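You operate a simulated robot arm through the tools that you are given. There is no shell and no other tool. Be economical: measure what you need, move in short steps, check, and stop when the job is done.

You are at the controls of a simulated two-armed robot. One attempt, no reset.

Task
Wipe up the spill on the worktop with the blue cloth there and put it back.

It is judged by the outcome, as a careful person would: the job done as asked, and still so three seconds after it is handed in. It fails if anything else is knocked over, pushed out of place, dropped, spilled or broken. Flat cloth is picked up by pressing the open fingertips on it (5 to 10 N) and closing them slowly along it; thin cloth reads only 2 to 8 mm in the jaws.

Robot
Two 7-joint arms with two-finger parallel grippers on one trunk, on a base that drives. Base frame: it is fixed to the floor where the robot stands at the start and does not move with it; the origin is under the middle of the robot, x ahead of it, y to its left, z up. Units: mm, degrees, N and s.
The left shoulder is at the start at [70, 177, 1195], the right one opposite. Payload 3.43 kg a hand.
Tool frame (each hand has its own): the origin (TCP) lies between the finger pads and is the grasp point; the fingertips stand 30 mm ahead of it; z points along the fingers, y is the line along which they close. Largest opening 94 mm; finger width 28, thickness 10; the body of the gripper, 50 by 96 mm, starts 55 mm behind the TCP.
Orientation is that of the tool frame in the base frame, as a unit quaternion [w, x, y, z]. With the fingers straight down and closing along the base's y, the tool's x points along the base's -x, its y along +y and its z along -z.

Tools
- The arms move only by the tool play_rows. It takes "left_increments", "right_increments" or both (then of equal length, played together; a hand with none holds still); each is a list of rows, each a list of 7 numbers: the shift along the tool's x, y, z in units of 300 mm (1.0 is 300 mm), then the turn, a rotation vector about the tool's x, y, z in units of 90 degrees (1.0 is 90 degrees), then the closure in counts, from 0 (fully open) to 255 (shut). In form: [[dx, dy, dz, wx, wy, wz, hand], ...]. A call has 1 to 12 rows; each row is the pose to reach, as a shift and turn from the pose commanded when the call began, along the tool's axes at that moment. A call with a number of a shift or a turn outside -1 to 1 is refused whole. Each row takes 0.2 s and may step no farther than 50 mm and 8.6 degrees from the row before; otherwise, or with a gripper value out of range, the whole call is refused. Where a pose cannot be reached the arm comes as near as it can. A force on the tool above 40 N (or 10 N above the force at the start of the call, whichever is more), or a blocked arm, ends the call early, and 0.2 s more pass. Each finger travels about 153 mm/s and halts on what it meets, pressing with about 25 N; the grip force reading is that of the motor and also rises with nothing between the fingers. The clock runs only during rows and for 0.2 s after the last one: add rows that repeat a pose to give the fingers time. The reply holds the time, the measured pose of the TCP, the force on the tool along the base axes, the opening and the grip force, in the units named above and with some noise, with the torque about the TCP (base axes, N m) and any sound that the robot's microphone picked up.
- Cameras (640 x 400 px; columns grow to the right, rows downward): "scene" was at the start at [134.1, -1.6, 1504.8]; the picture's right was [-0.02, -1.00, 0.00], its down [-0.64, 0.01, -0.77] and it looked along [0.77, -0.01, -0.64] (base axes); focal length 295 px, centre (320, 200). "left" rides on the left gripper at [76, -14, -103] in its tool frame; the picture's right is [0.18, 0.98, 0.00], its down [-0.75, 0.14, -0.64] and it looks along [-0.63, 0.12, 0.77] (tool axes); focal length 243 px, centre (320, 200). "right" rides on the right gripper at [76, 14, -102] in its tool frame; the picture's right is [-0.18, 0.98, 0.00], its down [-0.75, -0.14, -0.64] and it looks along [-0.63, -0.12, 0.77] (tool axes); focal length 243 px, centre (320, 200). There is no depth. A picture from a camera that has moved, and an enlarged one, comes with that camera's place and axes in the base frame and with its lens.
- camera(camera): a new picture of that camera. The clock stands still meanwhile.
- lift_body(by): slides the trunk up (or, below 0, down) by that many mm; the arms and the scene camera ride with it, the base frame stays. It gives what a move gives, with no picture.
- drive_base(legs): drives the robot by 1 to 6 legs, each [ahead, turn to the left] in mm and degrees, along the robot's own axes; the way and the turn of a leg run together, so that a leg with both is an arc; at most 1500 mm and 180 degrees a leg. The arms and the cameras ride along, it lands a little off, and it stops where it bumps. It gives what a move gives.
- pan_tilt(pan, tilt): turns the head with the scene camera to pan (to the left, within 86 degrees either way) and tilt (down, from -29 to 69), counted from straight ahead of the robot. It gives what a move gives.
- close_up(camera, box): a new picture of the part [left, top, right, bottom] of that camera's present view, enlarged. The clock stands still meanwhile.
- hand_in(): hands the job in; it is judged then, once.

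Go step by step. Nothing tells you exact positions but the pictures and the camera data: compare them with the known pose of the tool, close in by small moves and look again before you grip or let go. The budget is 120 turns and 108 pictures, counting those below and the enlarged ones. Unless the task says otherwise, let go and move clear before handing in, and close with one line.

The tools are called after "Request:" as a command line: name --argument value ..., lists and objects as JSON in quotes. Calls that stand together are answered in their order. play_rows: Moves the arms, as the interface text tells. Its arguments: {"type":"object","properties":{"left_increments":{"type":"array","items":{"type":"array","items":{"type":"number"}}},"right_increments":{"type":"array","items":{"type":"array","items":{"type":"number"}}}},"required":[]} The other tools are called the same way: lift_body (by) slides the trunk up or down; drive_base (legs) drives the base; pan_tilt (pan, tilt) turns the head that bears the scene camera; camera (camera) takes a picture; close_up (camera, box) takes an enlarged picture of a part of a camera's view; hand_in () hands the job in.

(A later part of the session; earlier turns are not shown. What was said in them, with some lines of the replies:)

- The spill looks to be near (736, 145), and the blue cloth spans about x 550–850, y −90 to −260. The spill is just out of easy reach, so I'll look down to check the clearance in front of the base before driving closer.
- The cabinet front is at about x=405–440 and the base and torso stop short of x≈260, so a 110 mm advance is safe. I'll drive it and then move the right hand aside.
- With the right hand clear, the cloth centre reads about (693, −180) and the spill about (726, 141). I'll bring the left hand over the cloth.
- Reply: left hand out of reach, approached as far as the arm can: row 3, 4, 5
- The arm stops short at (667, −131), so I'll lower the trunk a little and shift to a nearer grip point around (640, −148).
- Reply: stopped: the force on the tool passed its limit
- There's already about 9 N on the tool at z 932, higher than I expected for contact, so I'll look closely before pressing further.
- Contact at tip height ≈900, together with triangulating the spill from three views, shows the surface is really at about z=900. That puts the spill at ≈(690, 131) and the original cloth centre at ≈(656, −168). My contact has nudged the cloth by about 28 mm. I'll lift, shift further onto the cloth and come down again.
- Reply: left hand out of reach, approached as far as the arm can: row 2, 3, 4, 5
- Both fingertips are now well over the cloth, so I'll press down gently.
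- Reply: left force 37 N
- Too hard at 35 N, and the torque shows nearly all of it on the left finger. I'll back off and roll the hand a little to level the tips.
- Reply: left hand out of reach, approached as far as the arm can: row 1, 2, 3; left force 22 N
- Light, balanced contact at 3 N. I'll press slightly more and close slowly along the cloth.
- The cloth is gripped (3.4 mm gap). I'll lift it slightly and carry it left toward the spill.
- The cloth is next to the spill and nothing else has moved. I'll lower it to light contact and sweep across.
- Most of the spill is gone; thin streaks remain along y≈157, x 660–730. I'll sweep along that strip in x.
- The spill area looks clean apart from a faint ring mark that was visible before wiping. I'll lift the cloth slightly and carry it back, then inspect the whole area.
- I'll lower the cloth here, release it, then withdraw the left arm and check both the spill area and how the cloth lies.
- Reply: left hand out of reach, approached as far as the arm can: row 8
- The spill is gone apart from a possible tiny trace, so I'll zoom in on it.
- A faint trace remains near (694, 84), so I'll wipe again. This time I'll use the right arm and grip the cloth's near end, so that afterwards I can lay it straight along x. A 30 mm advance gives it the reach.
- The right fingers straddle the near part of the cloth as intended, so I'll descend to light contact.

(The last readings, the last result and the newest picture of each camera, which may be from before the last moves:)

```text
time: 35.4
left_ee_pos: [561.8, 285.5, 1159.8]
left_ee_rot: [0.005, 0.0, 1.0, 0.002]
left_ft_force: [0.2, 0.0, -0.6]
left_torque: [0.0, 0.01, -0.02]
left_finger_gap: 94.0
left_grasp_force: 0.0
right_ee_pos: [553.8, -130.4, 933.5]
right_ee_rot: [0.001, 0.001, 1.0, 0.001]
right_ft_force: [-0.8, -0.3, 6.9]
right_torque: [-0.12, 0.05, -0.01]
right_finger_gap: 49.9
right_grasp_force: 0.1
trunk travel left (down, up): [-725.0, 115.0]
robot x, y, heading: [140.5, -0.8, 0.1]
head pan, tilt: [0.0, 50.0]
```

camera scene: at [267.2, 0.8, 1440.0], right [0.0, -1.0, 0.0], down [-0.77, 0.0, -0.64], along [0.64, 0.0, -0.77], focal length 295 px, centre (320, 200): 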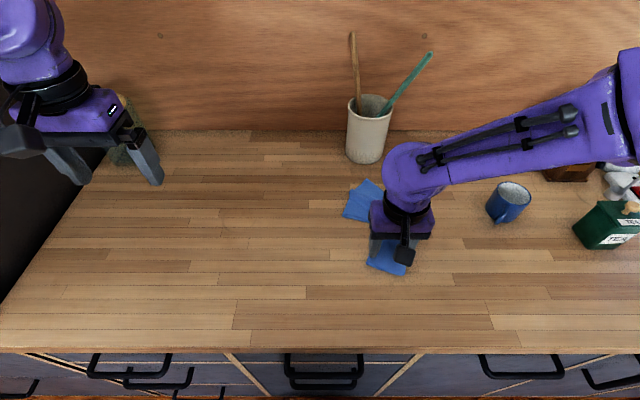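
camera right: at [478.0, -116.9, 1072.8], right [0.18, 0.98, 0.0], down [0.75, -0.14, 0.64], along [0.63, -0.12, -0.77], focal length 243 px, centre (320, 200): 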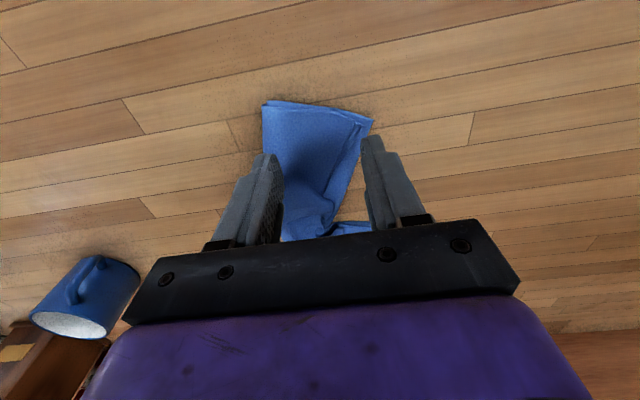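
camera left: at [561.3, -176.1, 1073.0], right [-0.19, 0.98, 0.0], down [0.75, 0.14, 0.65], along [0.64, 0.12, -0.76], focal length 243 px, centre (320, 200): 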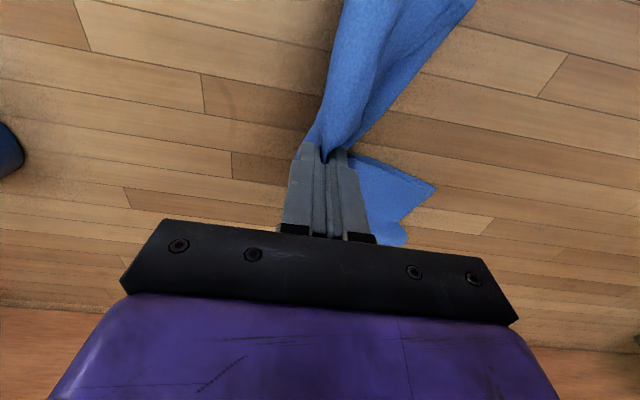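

Request:
play_rows --right_increments '[[0, 0, 0.001, 0.003, 0, 0, 130], [0, 0, 0.001, 0.003, 0, 0, 150], [0, 0, 0.001, 0.003, 0, 0, 170], [0, 0, 0.001, 0.003, 0, 0, 190], [0, 0, 0.001, 0.003, 0, 0, 210], [0, 0, 0.001, 0.003, 0, 0, 230], [0, 0, 0.001, 0.003, 0, 0, 245], [0, 0, 0.001, 0.003, 0, 0, 255], [0, 0, 0.001, 0.003, 0, 0, 255]]'

Request:
camera --camera "right"

```text
time: 37.4
left_ee_pos: [562.1, 287.1, 1161.2]
left_ee_rot: [0.005, -0.001, 1.0, 0.002]
left_ft_force: [-0.1, 0.2, -0.2]
left_torque: [0.01, 0.0, -0.03]
left_finger_gap: 93.9
left_grasp_force: 0.0
right_ee_pos: [554.0, -129.8, 934.5]
right_ee_rot: [0.001, 0.0, 1.0, -0.002]
right_ft_force: [0.5, -0.4, 14.2]
right_torque: [-0.05, 0.02, 0.02]
right_finger_gap: 6.8
right_grasp_force: 24.3
trunk travel left (down, up): [-725.0, 115.0]
robot x, y, heading: [143.7, -2.0, 0.0]
head pan, tilt: [0.0, 50.0]
```

```text
77 pictures are left
camera right: at [476.7, -116.9, 1036.6], right [0.18, 0.98, 0.0], down [0.75, -0.14, 0.64], along [0.63, -0.12, -0.76], focal length 243 px, centre (320, 200)
```

right: 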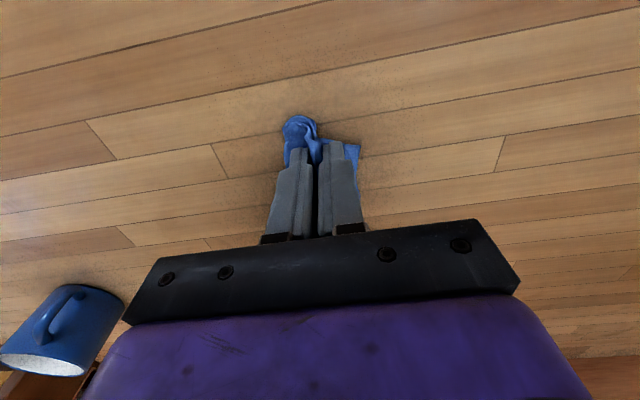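

Gripped (6.8 mm, doubled cloth). I'll carry it over to the remaining trace.

Request:
play_rows --right_increments '[[0, 0.02, -0.08, 0, 0, 0, 255], [-0.06, 0.1, -0.14, 0, 0, 0, 255], [-0.13, 0.2, -0.14, 0, 0, 0, 255], [-0.2, 0.3, -0.14, 0, 0, 0, 255], [-0.27, 0.4, -0.14, 0, 0, 0, 255], [-0.34, 0.5, -0.14, 0, 0, 0, 255], [-0.4, 0.58, -0.14, 0, 0, 0, 255], [-0.45, 0.65, -0.1, 0, 0, 0, 255], [-0.45, 0.65, -0.02, 0, 0, 0, 255], [-0.45, 0.65, -0.002, 0, 0, 0, 255]]'

Request:
camera --camera "right"

```text
time: 39.6
left_ee_pos: [561.6, 286.8, 1160.3]
left_ee_rot: [0.004, 0.0, 1.0, 0.001]
left_ft_force: [0.3, -0.8, 0.3]
left_torque: [0.0, 0.01, 0.0]
left_finger_gap: 93.8
left_grasp_force: 0.1
right_ee_pos: [691.7, 62.4, 935.5]
right_ee_rot: [0.001, 0.004, 1.0, -0.001]
right_ft_force: [1.6, -0.7, 6.7]
right_torque: [-0.04, -0.07, -0.04]
right_finger_gap: 6.3
right_grasp_force: 24.9
trunk travel left (down, up): [-725.0, 115.0]
robot x, y, heading: [137.9, 0.1, 0.0]
head pan, tilt: [0.0, 50.0]
```

```text
76 pictures are left
camera right: at [614.8, 75.2, 1038.0], right [0.19, 0.98, 0.0], down [0.75, -0.15, 0.64], along [0.63, -0.12, -0.76], focal length 243 px, centre (320, 200)
```

right: 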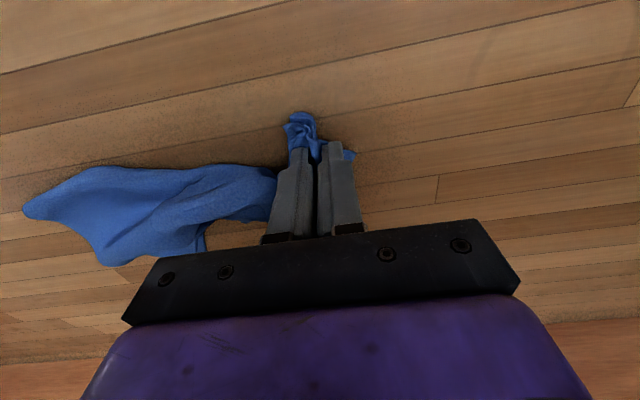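

Contact is light and the spot is right beside the fingertips. I'll rub over it in both directions.

Request:
play_rows --right_increments '[[0, 0.07, 0, 0, 0, 0, 255], [0, 0.15, 0, 0, 0, 0, 255], [0.06, 0.1, 0, 0, 0, 0, 255], [0.04, 0.02, 0, 0, 0, 0, 255], [-0.02, 0.06, 0, 0, 0, 0, 255], [-0.04, 0.1, 0, 0, 0, 0, 255], [0.03, 0.1, 0, 0, 0, 0, 255], [0.06, 0.07, 0, 0, 0, 0, 255], [0, 0.07, 0, 0, 0, 0, 255], [-0.03, 0.04, 0, 0, 0, 0, 255], [0.02, 0.02, 0, 0, 0, 0, 255], [0.02, -0.06, 0, 0, 0, 0, 255]]'

Request:
camera --camera "right"

Request:
close_up --camera "scene" --box '[220, 150, 380, 250]'

```text
time: 42.2
left_ee_pos: [560.5, 287.1, 1161.9]
left_ee_rot: [0.004, 0.0, 1.0, 0.002]
left_ft_force: [-0.4, -0.4, -0.2]
left_torque: [0.01, -0.03, -0.02]
left_finger_gap: 94.1
left_grasp_force: 0.0
right_ee_pos: [681.4, 47.1, 933.7]
right_ee_rot: [0.002, -0.001, 1.0, -0.001]
right_ft_force: [-1.6, 4.8, 21.7]
right_torque: [0.15, 0.1, 0.03]
right_finger_gap: 6.1
right_grasp_force: 24.9
trunk travel left (down, up): [-725.0, 115.0]
robot x, y, heading: [140.8, 3.2, 0.0]
head pan, tilt: [0.0, 50.0]
```

```text
75 pictures are left
camera right: at [605.1, 60.9, 1036.3], right [0.18, 0.98, 0.0], down [0.75, -0.14, 0.65], along [0.63, -0.12, -0.76], focal length 243 px, centre (320, 200)
```

right: 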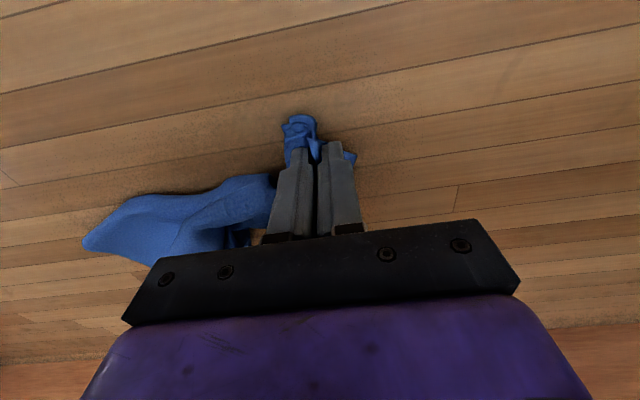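

```text
4.00 times, centred on (300, 200) of scene
camera zoom: at [262.5, 0.2, 1440.5], right [0.0, -1.0, 0.0], down [-0.76, 0.0, -0.64], along [0.64, 0.0, -0.76], focal length 1179 px, centre (400, 200)
```

zoom: 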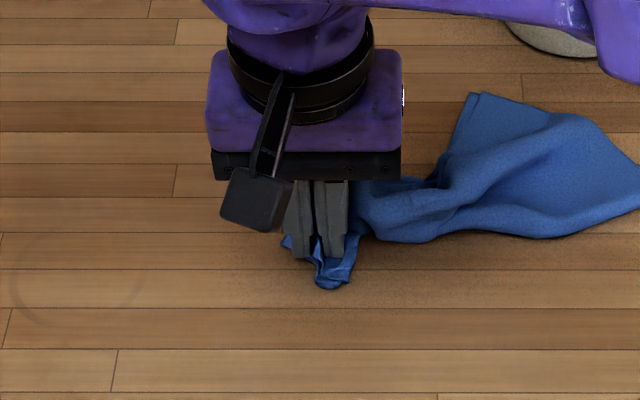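

Both views look clean. Next I'll raise the trunk and the hand so the cloth hangs free, carry it over its place, and lay it down by pulling back toward the robot.

Request:
lift_body --by 100

Request:
play_rows --right_increments '[[0, 0, -0.1, 0, 0, 0, 255], [0, -0.04, -0.24, 0, 0, 0, 255], [0, -0.12, -0.36, 0, 0, 0, 255], [0, -0.22, -0.46, 0, 0, 0, 255], [0, -0.34, -0.52, 0, 0, 0, 255], [-0.03, -0.46, -0.52, 0, 0, 0, 255], [-0.06, -0.58, -0.52, 0, 0, 0, 255], [-0.1, -0.68, -0.52, 0, 0, 0, 255], [-0.14, -0.7, -0.52, 0, 0, 0, 255], [-0.14, -0.7, -0.52, 0, 0, 0, 255], [-0.14, -0.7, -0.52, 0, 0, 0, 255]]'

Request:
camera --camera "scene"

Request:
camera --camera "right"

Request:
camera --camera "left"

```text
time: 43.5
left_ee_pos: [562.6, 285.7, 1259.5]
left_ee_rot: [0.005, -0.001, 1.0, 0.002]
left_ft_force: [-0.3, -0.4, -0.4]
left_torque: [-0.05, -0.03, -0.01]
left_finger_gap: 93.9
left_grasp_force: 0.0
right_ee_pos: [684.9, 46.5, 1031.2]
right_ee_rot: [-0.001, 0.0, 1.0, -0.003]
right_ft_force: [0.1, 0.7, -0.7]
right_torque: [-0.02, 0.02, 0.01]
right_finger_gap: 6.0
right_grasp_force: 24.6
trunk travel left (down, up): [-825.0, 15.0]
robot x, y, heading: [140.6, -0.4, 0.2]
head pan, tilt: [0.0, 50.0]
```

```text
time: 45.9
left_ee_pos: [562.2, 284.6, 1260.8]
left_ee_rot: [0.005, 0.0, 1.0, 0.002]
left_ft_force: [-0.1, -0.7, -0.3]
left_torque: [-0.03, -0.02, 0.01]
left_finger_gap: 93.9
left_grasp_force: 0.1
right_ee_pos: [727.5, -163.7, 1188.1]
right_ee_rot: [0.001, 0.0, 1.0, -0.003]
right_ft_force: [0.5, 0.8, 0.2]
right_torque: [0.01, 0.0, 0.04]
right_finger_gap: 5.6
right_grasp_force: 25.3
trunk travel left (down, up): [-825.0, 15.0]
robot x, y, heading: [137.2, 0.7, -0.0]
head pan, tilt: [0.0, 50.0]
```

```text
73 pictures are left
camera scene: at [265.6, -0.4, 1540.1], right [0.0, -1.0, 0.0], down [-0.77, 0.0, -0.64], along [0.64, 0.0, -0.77], focal length 295 px, centre (320, 200)
```

scene: 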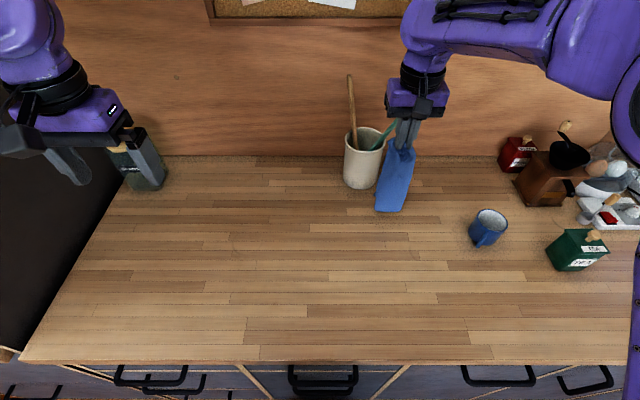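

```text
72 pictures are left
camera right: at [649.6, -150.0, 1290.5], right [0.18, 0.98, 0.0], down [0.75, -0.14, 0.64], along [0.63, -0.12, -0.77], focal length 243 px, centre (320, 200)
```

right: 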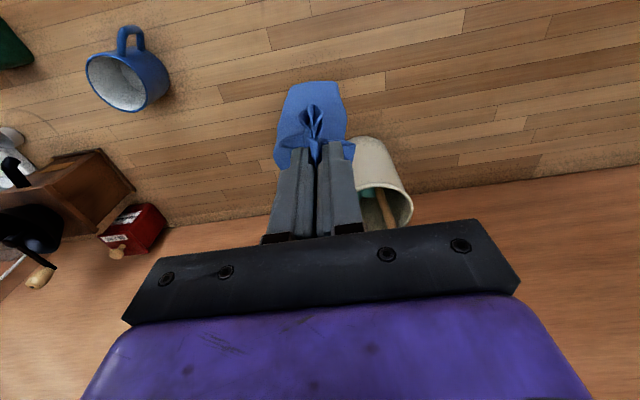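

```text
71 pictures are left
camera left: at [485.0, 270.4, 1363.9], right [-0.18, 0.98, 0.0], down [0.75, 0.14, 0.65], along [0.64, 0.12, -0.76], focal length 243 px, centre (320, 200)
```

left: 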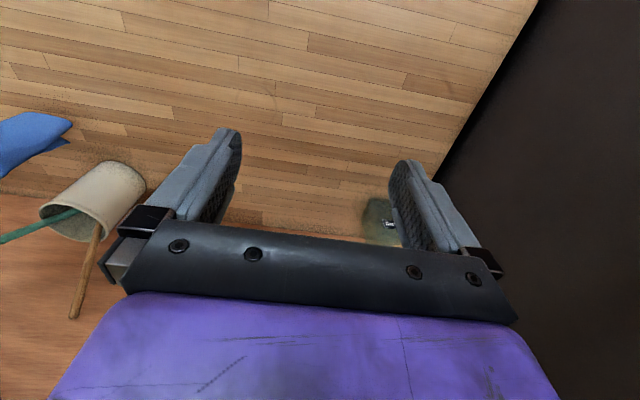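

The cloth hangs nicely unfolded, its lower end at about z 930. I'll lower it at x≈760 and swing back along an arc so that it lies down along its original line.

Request:
play_rows --right_increments '[[-0.058, 0, 0.043, 0, 0, 0, 255], [-0.115, 0, 0.093, 0, 0, 0, 255], [-0.115, 0, 0.093, 0, 0, 0, 255], [0.018, 0, 0.105, 0, 0, 0, 255], [0.145, -0.01, 0.14, 0, 0, 0, 255], [0.265, -0.01, 0.195, 0, 0, 0, 255], [0.373, -0.02, 0.271, 0, 0, 0, 255], [0.468, -0.02, 0.365, 0, 0, 0, 255], [0.543, -0.03, 0.473, 0, 0, 0, 255], [0.599, -0.03, 0.593, 0, 0, 0, 255], [0.633, -0.03, 0.721, 0, 0, 0, 255], [0.645, -0.03, 0.82, 0, 0, 0, 255]]'

Request:
camera --camera "scene"

Request:
camera --camera "right"

```text
time: 48.5
left_ee_pos: [564.0, 286.8, 1258.7]
left_ee_rot: [0.004, -0.001, 1.0, 0.002]
left_ft_force: [0.5, -0.8, 0.6]
left_torque: [0.0, 0.01, 0.0]
left_finger_gap: 94.1
left_grasp_force: 0.1
right_ee_pos: [535.4, -176.1, 941.2]
right_ee_rot: [0.0, 0.0, 1.0, -0.002]
right_ft_force: [-0.7, -0.8, 0.5]
right_torque: [0.0, 0.04, -0.03]
right_finger_gap: 5.8
right_grasp_force: 25.2
trunk travel left (down, up): [-825.0, 15.0]
robot x, y, heading: [136.6, 4.7, -0.1]
head pan, tilt: [0.0, 50.0]
```

```text
70 pictures are left
camera scene: at [267.1, 0.0, 1540.1], right [0.0, -1.0, 0.0], down [-0.77, 0.0, -0.64], along [0.64, 0.0, -0.77], focal length 295 px, centre (320, 200)
```

scene: 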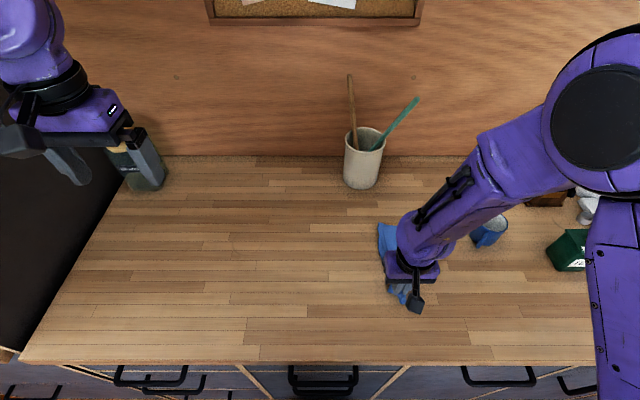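

```text
69 pictures are left
camera right: at [459.2, -160.8, 1043.5], right [0.18, 0.98, 0.0], down [0.75, -0.14, 0.64], along [0.63, -0.12, -0.77], focal length 243 px, centre (320, 200)
```

right: 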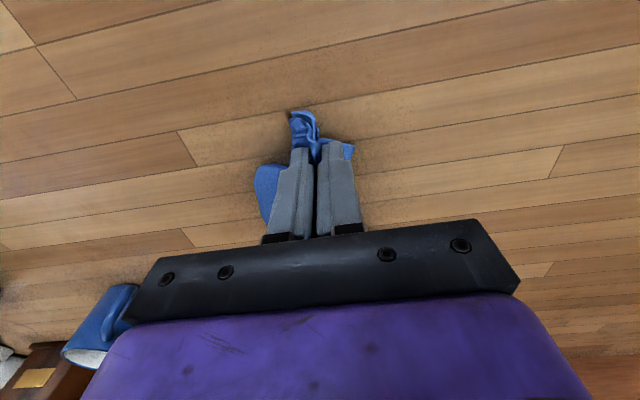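

The cloth is laid along x, its far edge at about x=720. I'll lower to contact, open slowly so the pleat spreads, withdraw and inspect.

Request:
play_rows --right_increments '[[0, 0, 0.015, 0, 0, 0, 255], [0, 0, 0.018, 0, 0, 0, 240], [0, 0, 0.018, 0, 0, 0, 215], [0, 0, 0.018, 0, 0, 0, 190], [0, 0, 0.018, 0, 0, 0, 160], [0, 0, 0.018, 0, 0, 0, 130], [0, 0, 0.015, 0, 0, 0, 100], [0, 0, -0.02, 0, 0, 0, 100], [0, 0, -0.15, 0, 0, 0, 60], [0, 0, -0.3, 0, 0, 0, 0], [0, -0.1, -0.42, 0, 0, 0, 0]]'

Request:
play_rows --right_increments '[[0, -0.15, -0.05, 0, 0, 0, 0], [0, -0.3, -0.1, 0, 0, 0, 0], [0, -0.45, -0.1, 0, 0, 0, 0], [0, -0.6, -0.1, 0, 0, 0, 0], [0, -0.7, -0.1, 0, 0, 0, 0]]'

Request:
camera --camera "scene"

Request:
close_up --camera "scene" --box '[300, 180, 480, 310]'

Request:
close_up --camera "scene" --box '[220, 200, 320, 260]'

```text
time: 50.9
left_ee_pos: [561.8, 285.5, 1261.0]
left_ee_rot: [0.005, 0.0, 1.0, 0.003]
left_ft_force: [-0.8, -0.2, -0.7]
left_torque: [0.01, -0.01, -0.01]
left_finger_gap: 94.3
left_grasp_force: 0.1
right_ee_pos: [532.4, -206.1, 1068.4]
right_ee_rot: [0.001, -0.001, 1.0, -0.001]
right_ft_force: [-0.8, -0.6, -0.9]
right_torque: [0.06, 0.03, 0.01]
right_finger_gap: 94.0
right_grasp_force: 0.1
trunk travel left (down, up): [-825.0, 15.0]
robot x, y, heading: [141.5, -1.4, 0.1]
head pan, tilt: [0.0, 50.0]
```

```text
time: 52.1
left_ee_pos: [562.4, 283.7, 1260.0]
left_ee_rot: [0.005, 0.0, 1.0, 0.002]
left_ft_force: [-0.2, 0.5, -0.3]
left_torque: [-0.01, 0.0, 0.02]
left_finger_gap: 94.1
left_grasp_force: 0.1
right_ee_pos: [533.9, -414.6, 1099.9]
right_ee_rot: [0.001, 0.0, 1.0, -0.002]
right_ft_force: [0.4, 0.0, 0.2]
right_torque: [0.04, -0.01, 0.02]
right_finger_gap: 94.0
right_grasp_force: 0.1
trunk travel left (down, up): [-825.0, 15.0]
robot x, y, heading: [142.7, -0.6, 0.0]
head pan, tilt: [0.0, 50.0]
```

```text
68 pictures are left
camera scene: at [265.4, -2.0, 1540.1], right [0.0, -1.0, 0.0], down [-0.77, 0.0, -0.64], along [0.64, 0.0, -0.77], focal length 295 px, centre (320, 200)
```

scene: 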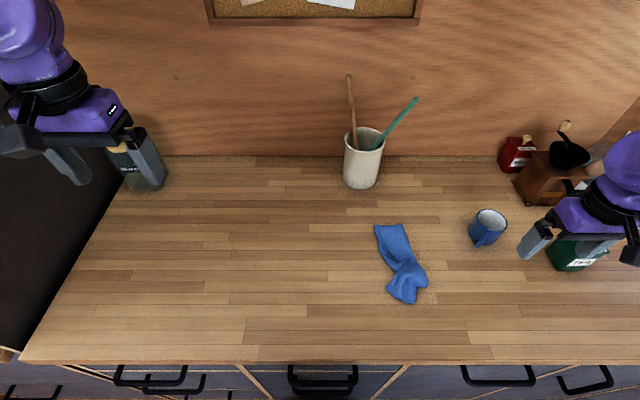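

```text
3.08 times, centred on (390, 245) of scene
camera zoom: at [265.4, -2.0, 1540.1], right [0.0, -1.0, 0.0], down [-0.77, 0.0, -0.64], along [0.64, 0.0, -0.77], focal length 907 px, centre (105, 62)
```

zoom: 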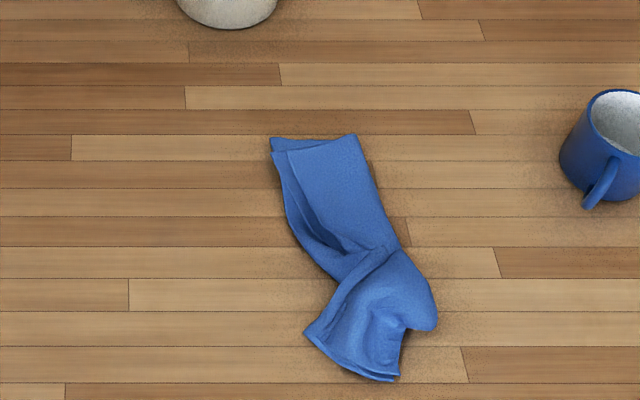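

```text
6.40 times, centred on (270, 230) of scene
camera zoom: at [265.4, -2.0, 1540.1], right [0.0, -1.0, 0.0], down [-0.77, 0.0, -0.64], along [0.64, 0.0, -0.77], focal length 1886 px, centre (640, 8)
```

zoom: 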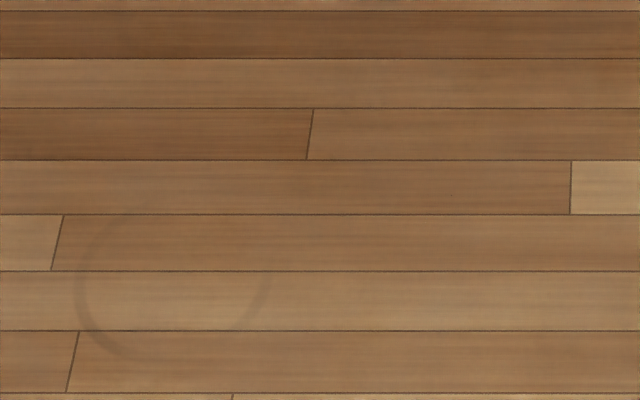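

The worktop is clean; only the old ring stain in the wood remains. The cloth is back but its far edge is at x≈713, about 70 mm short of its original place, so I'll grip that edge and draw it away from the robot to straighten and recentre it.

Request:
play_rows --right_increments '[[-0.07, 0.1, 0.04, 0, 0, 0, 60], [-0.14, 0.2, 0.08, 0, 0, 0, 110], [-0.21, 0.3, 0.12, 0, 0, 0, 120], [-0.28, 0.4, 0.16, 0, 0, 0, 120], [-0.35, 0.5, 0.2, 0, 0, 0, 120], [-0.42, 0.6, 0.26, 0, 0, 0, 120], [-0.49, 0.7, 0.32, 0, 0, 0, 120], [-0.55, 0.78, 0.4, 0, 0, 0, 120], [-0.55, 0.78, 0.48, 0, 0, 0, 120]]'

Request:
camera --camera "right"

```text
time: 54.1
left_ee_pos: [562.5, 285.8, 1261.8]
left_ee_rot: [0.003, 0.0, 1.0, 0.002]
left_ft_force: [-0.5, 0.4, -0.6]
left_torque: [0.03, 0.0, -0.02]
left_finger_gap: 94.2
left_grasp_force: 0.0
right_ee_pos: [700.0, -180.6, 956.9]
right_ee_rot: [0.001, 0.0, 1.0, -0.002]
right_ft_force: [0.0, -0.4, 0.3]
right_torque: [0.03, 0.01, -0.02]
right_finger_gap: 49.8
right_grasp_force: 0.0
trunk travel left (down, up): [-825.0, 15.0]
robot x, y, heading: [140.2, -3.3, -0.4]
head pan, tilt: [0.0, 50.0]
```

```text
65 pictures are left
camera right: at [622.6, -166.2, 1058.5], right [0.18, 0.98, 0.0], down [0.75, -0.14, 0.64], along [0.63, -0.12, -0.77], focal length 243 px, centre (320, 200)
```

right: 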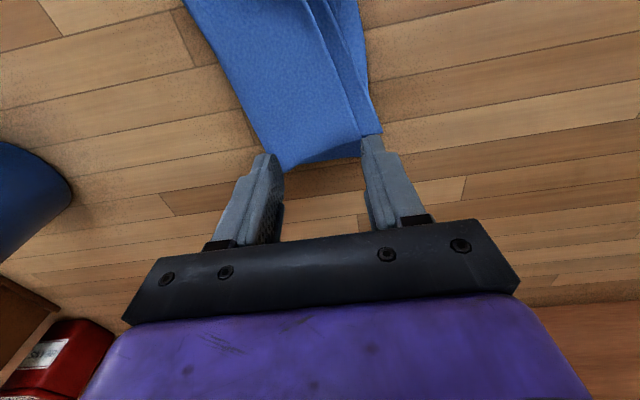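

Request:
play_rows --right_increments '[[0.04, 0.01, 0.04, 0, 0, 0, 120], [0.04, 0.01, 0.063, 0, 0, 0, 120], [0.04, 0.01, 0.07, 0, 0, 0, 120], [0.04, 0.01, 0.076, 0, 0, 0, 120], [0.04, 0.01, 0.076, 0, 0, 0, 120]]'

```text
time: 55.3
left_ee_pos: [562.4, 286.9, 1259.9]
left_ee_rot: [0.004, 0.001, 1.0, 0.001]
left_ft_force: [0.3, -0.3, 0.1]
left_torque: [0.0, -0.04, 0.01]
left_finger_gap: 94.0
left_grasp_force: 0.1
right_ee_pos: [685.7, -176.3, 933.0]
right_ee_rot: [0.001, 0.0, 1.0, -0.003]
right_ft_force: [-0.7, -1.4, 6.8]
right_torque: [-0.14, -0.06, -0.02]
right_finger_gap: 50.2
right_grasp_force: 0.1
trunk travel left (down, up): [-825.0, 15.0]
robot x, y, heading: [138.6, -1.1, 0.2]
head pan, tilt: [0.0, 50.0]
```

Contact is at 7 N. I'll close slowly, then draw it in +x at near-surface height.

Request:
play_rows --right_increments '[[0, 0, 0.001, 0, 0, 0, 140], [0, 0, 0.001, 0, 0, 0, 160], [0, 0, 0.001, 0, 0, 0, 180], [0, 0, 0.001, 0, 0, 0, 200], [0, 0, 0.001, 0, 0, 0, 220], [0, 0, 0.001, 0, 0, 0, 240], [0, 0, 0.001, 0, 0, 0, 255], [0, 0, 0.001, 0, 0, 0, 255]]'

Request:
play_rows --right_increments '[[0, 0, -0.02, 0, 0, 0, 255], [-0.06, 0.01, -0.03, 0, 0, 0, 255], [-0.12, 0.02, -0.03, 0, 0, 0, 255], [-0.18, 0.03, -0.03, 0, 0, 0, 255], [-0.23, 0.04, -0.03, 0, 0, 0, 255], [-0.23, 0.04, -0.03, 0, 0, 0, 255]]'

Request:
camera --camera "right"

Request:
camera --camera "scene"

```text
time: 57.1
left_ee_pos: [560.1, 286.5, 1261.5]
left_ee_rot: [0.006, 0.0, 1.0, 0.001]
left_ft_force: [-1.0, -0.9, 0.4]
left_torque: [0.03, 0.02, -0.01]
left_finger_gap: 93.9
left_grasp_force: 0.0
right_ee_pos: [685.7, -174.5, 934.4]
right_ee_rot: [0.001, 0.001, 1.0, -0.003]
right_ft_force: [-0.6, 0.2, 13.9]
right_torque: [-0.07, -0.09, -0.05]
right_finger_gap: 5.7
right_grasp_force: 24.9
trunk travel left (down, up): [-825.0, 15.0]
robot x, y, heading: [140.7, 2.5, -0.2]
head pan, tilt: [0.0, 50.0]
```

```text
time: 58.5
left_ee_pos: [561.9, 287.1, 1260.0]
left_ee_rot: [0.005, 0.0, 1.0, 0.002]
left_ft_force: [0.4, 0.0, -0.6]
left_torque: [-0.02, 0.04, 0.0]
left_finger_gap: 94.1
left_grasp_force: 0.0
right_ee_pos: [754.9, -164.0, 940.8]
right_ee_rot: [0.0, 0.001, 1.0, -0.003]
right_ft_force: [0.0, -0.8, -1.0]
right_torque: [0.0, -0.04, 0.0]
right_finger_gap: 5.5
right_grasp_force: 24.6
trunk travel left (down, up): [-825.0, 15.0]
robot x, y, heading: [138.0, 1.0, 0.1]
head pan, tilt: [0.0, 50.0]
```

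```text
64 pictures are left
camera right: at [678.1, -150.8, 1043.1], right [0.18, 0.98, 0.0], down [0.75, -0.14, 0.64], along [0.63, -0.12, -0.77], focal length 243 px, centre (320, 200)
```

right: 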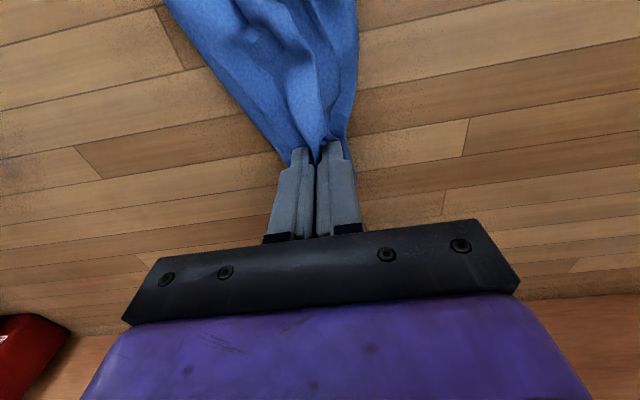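

```text
63 pictures are left
camera scene: at [265.8, 0.1, 1540.1], right [0.0, -1.0, 0.0], down [-0.77, 0.0, -0.64], along [0.64, 0.0, -0.77], focal length 295 px, centre (320, 200)
```

scene: 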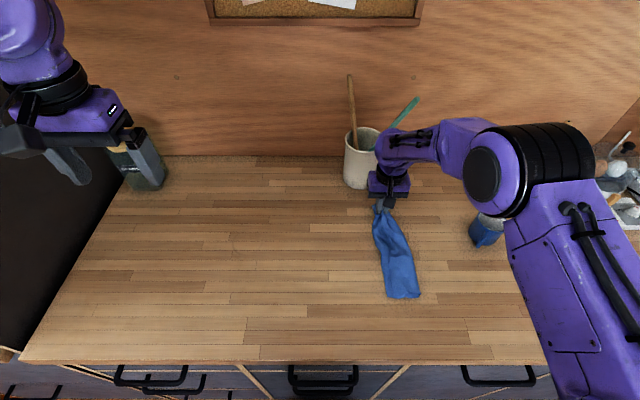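

The cloth is now straight and spans about x 515–775 along its original line. I'll release it, back away toward the robot and take a final look.

Request:
play_rows --right_increments '[[0, 0, 0.018, 0, 0, 0, 255], [0, 0, 0.018, 0, 0, 0, 225], [0, 0, 0.018, 0, 0, 0, 195], [0, 0, 0.018, 0, 0, 0, 165], [0, 0, 0.018, 0, 0, 0, 135], [0, 0, 0.018, 0, 0, 0, 110], [0, 0, 0.0, 0, 0, 0, 100], [0, 0, -0.12, 0, 0, 0, 90], [0.1, 0, -0.25, 0, 0, 0, 60], [0.22, -0.06, -0.34, 0, 0, 0, 20], [0.32, -0.16, -0.42, 0, 0, 0, 0]]'

Request:
play_rows --right_increments '[[0.08, -0.12, -0.03, 0, 0, 0, 0], [0.16, -0.24, -0.06, 0, 0, 0, 0], [0.24, -0.36, -0.1, 0, 0, 0, 0], [0.3, -0.5, -0.1, 0, 0, 0, 0], [0.3, -0.64, -0.1, 0, 0, 0, 0]]'

Request:
camera --camera "scene"

Request:
close_up --camera "scene" --box '[300, 180, 480, 310]'

```text
time: 60.9
left_ee_pos: [561.5, 284.7, 1260.2]
left_ee_rot: [0.004, 0.0, 1.0, 0.002]
left_ft_force: [0.8, -1.0, 0.0]
left_torque: [-0.01, 0.01, 0.02]
left_finger_gap: 93.9
left_grasp_force: 0.2
right_ee_pos: [657.4, -211.2, 1066.4]
right_ee_rot: [0.0, 0.0, 1.0, -0.001]
right_ft_force: [0.0, 0.7, -0.4]
right_torque: [0.01, 0.02, 0.02]
right_finger_gap: 94.1
right_grasp_force: 0.2
trunk travel left (down, up): [-825.0, 15.0]
robot x, y, heading: [141.5, -2.3, -0.1]
head pan, tilt: [0.0, 50.0]
```

```text
time: 62.1
left_ee_pos: [562.6, 283.9, 1261.0]
left_ee_rot: [0.003, 0.0, 1.0, 0.003]
left_ft_force: [0.5, 0.0, 0.6]
left_torque: [0.02, 0.01, 0.01]
left_finger_gap: 94.1
left_grasp_force: 0.0
right_ee_pos: [570.6, -406.9, 1097.7]
right_ee_rot: [0.001, 0.0, 1.0, -0.001]
right_ft_force: [0.3, -1.1, 0.3]
right_torque: [0.02, -0.03, -0.02]
right_finger_gap: 93.9
right_grasp_force: 0.0
trunk travel left (down, up): [-825.0, 15.0]
robot x, y, heading: [139.7, 1.4, -0.1]
head pan, tilt: [0.0, 50.0]
```

```text
62 pictures are left
camera scene: at [266.4, -3.3, 1540.0], right [0.0, -1.0, 0.0], down [-0.77, 0.0, -0.64], along [0.64, 0.0, -0.77], focal length 295 px, centre (320, 200)
```

scene: 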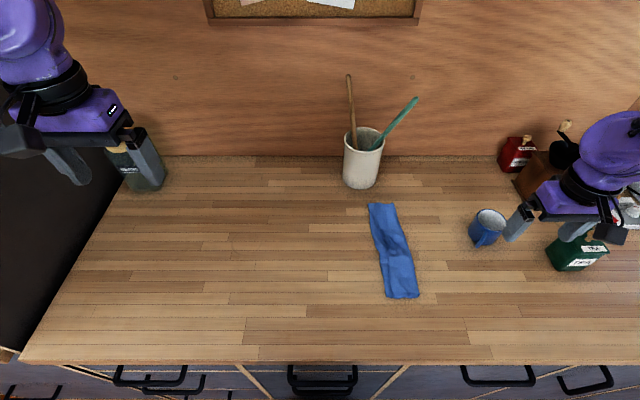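

```text
3.08 times, centred on (390, 245) of scene
camera zoom: at [266.4, -3.3, 1540.0], right [0.0, -1.0, 0.0], down [-0.77, 0.0, -0.64], along [0.64, 0.0, -0.77], focal length 907 px, centre (105, 62)
```

zoom: 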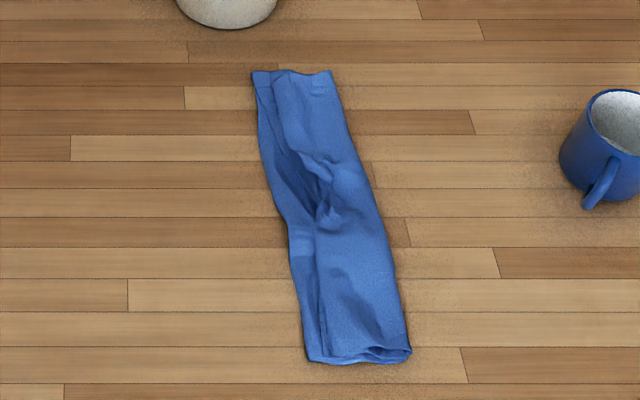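

The spill is wiped up, the cloth lies back in its place along its original line, and nothing else has moved; both hands are clear. I'm handing in.

Request:
hand_in

```text
The job is handed in.
```

I wiped up the spill with the blue cloth and put the cloth back in its place, though it now lies roughly folded in half lengthwise. Nothing else was disturbed.
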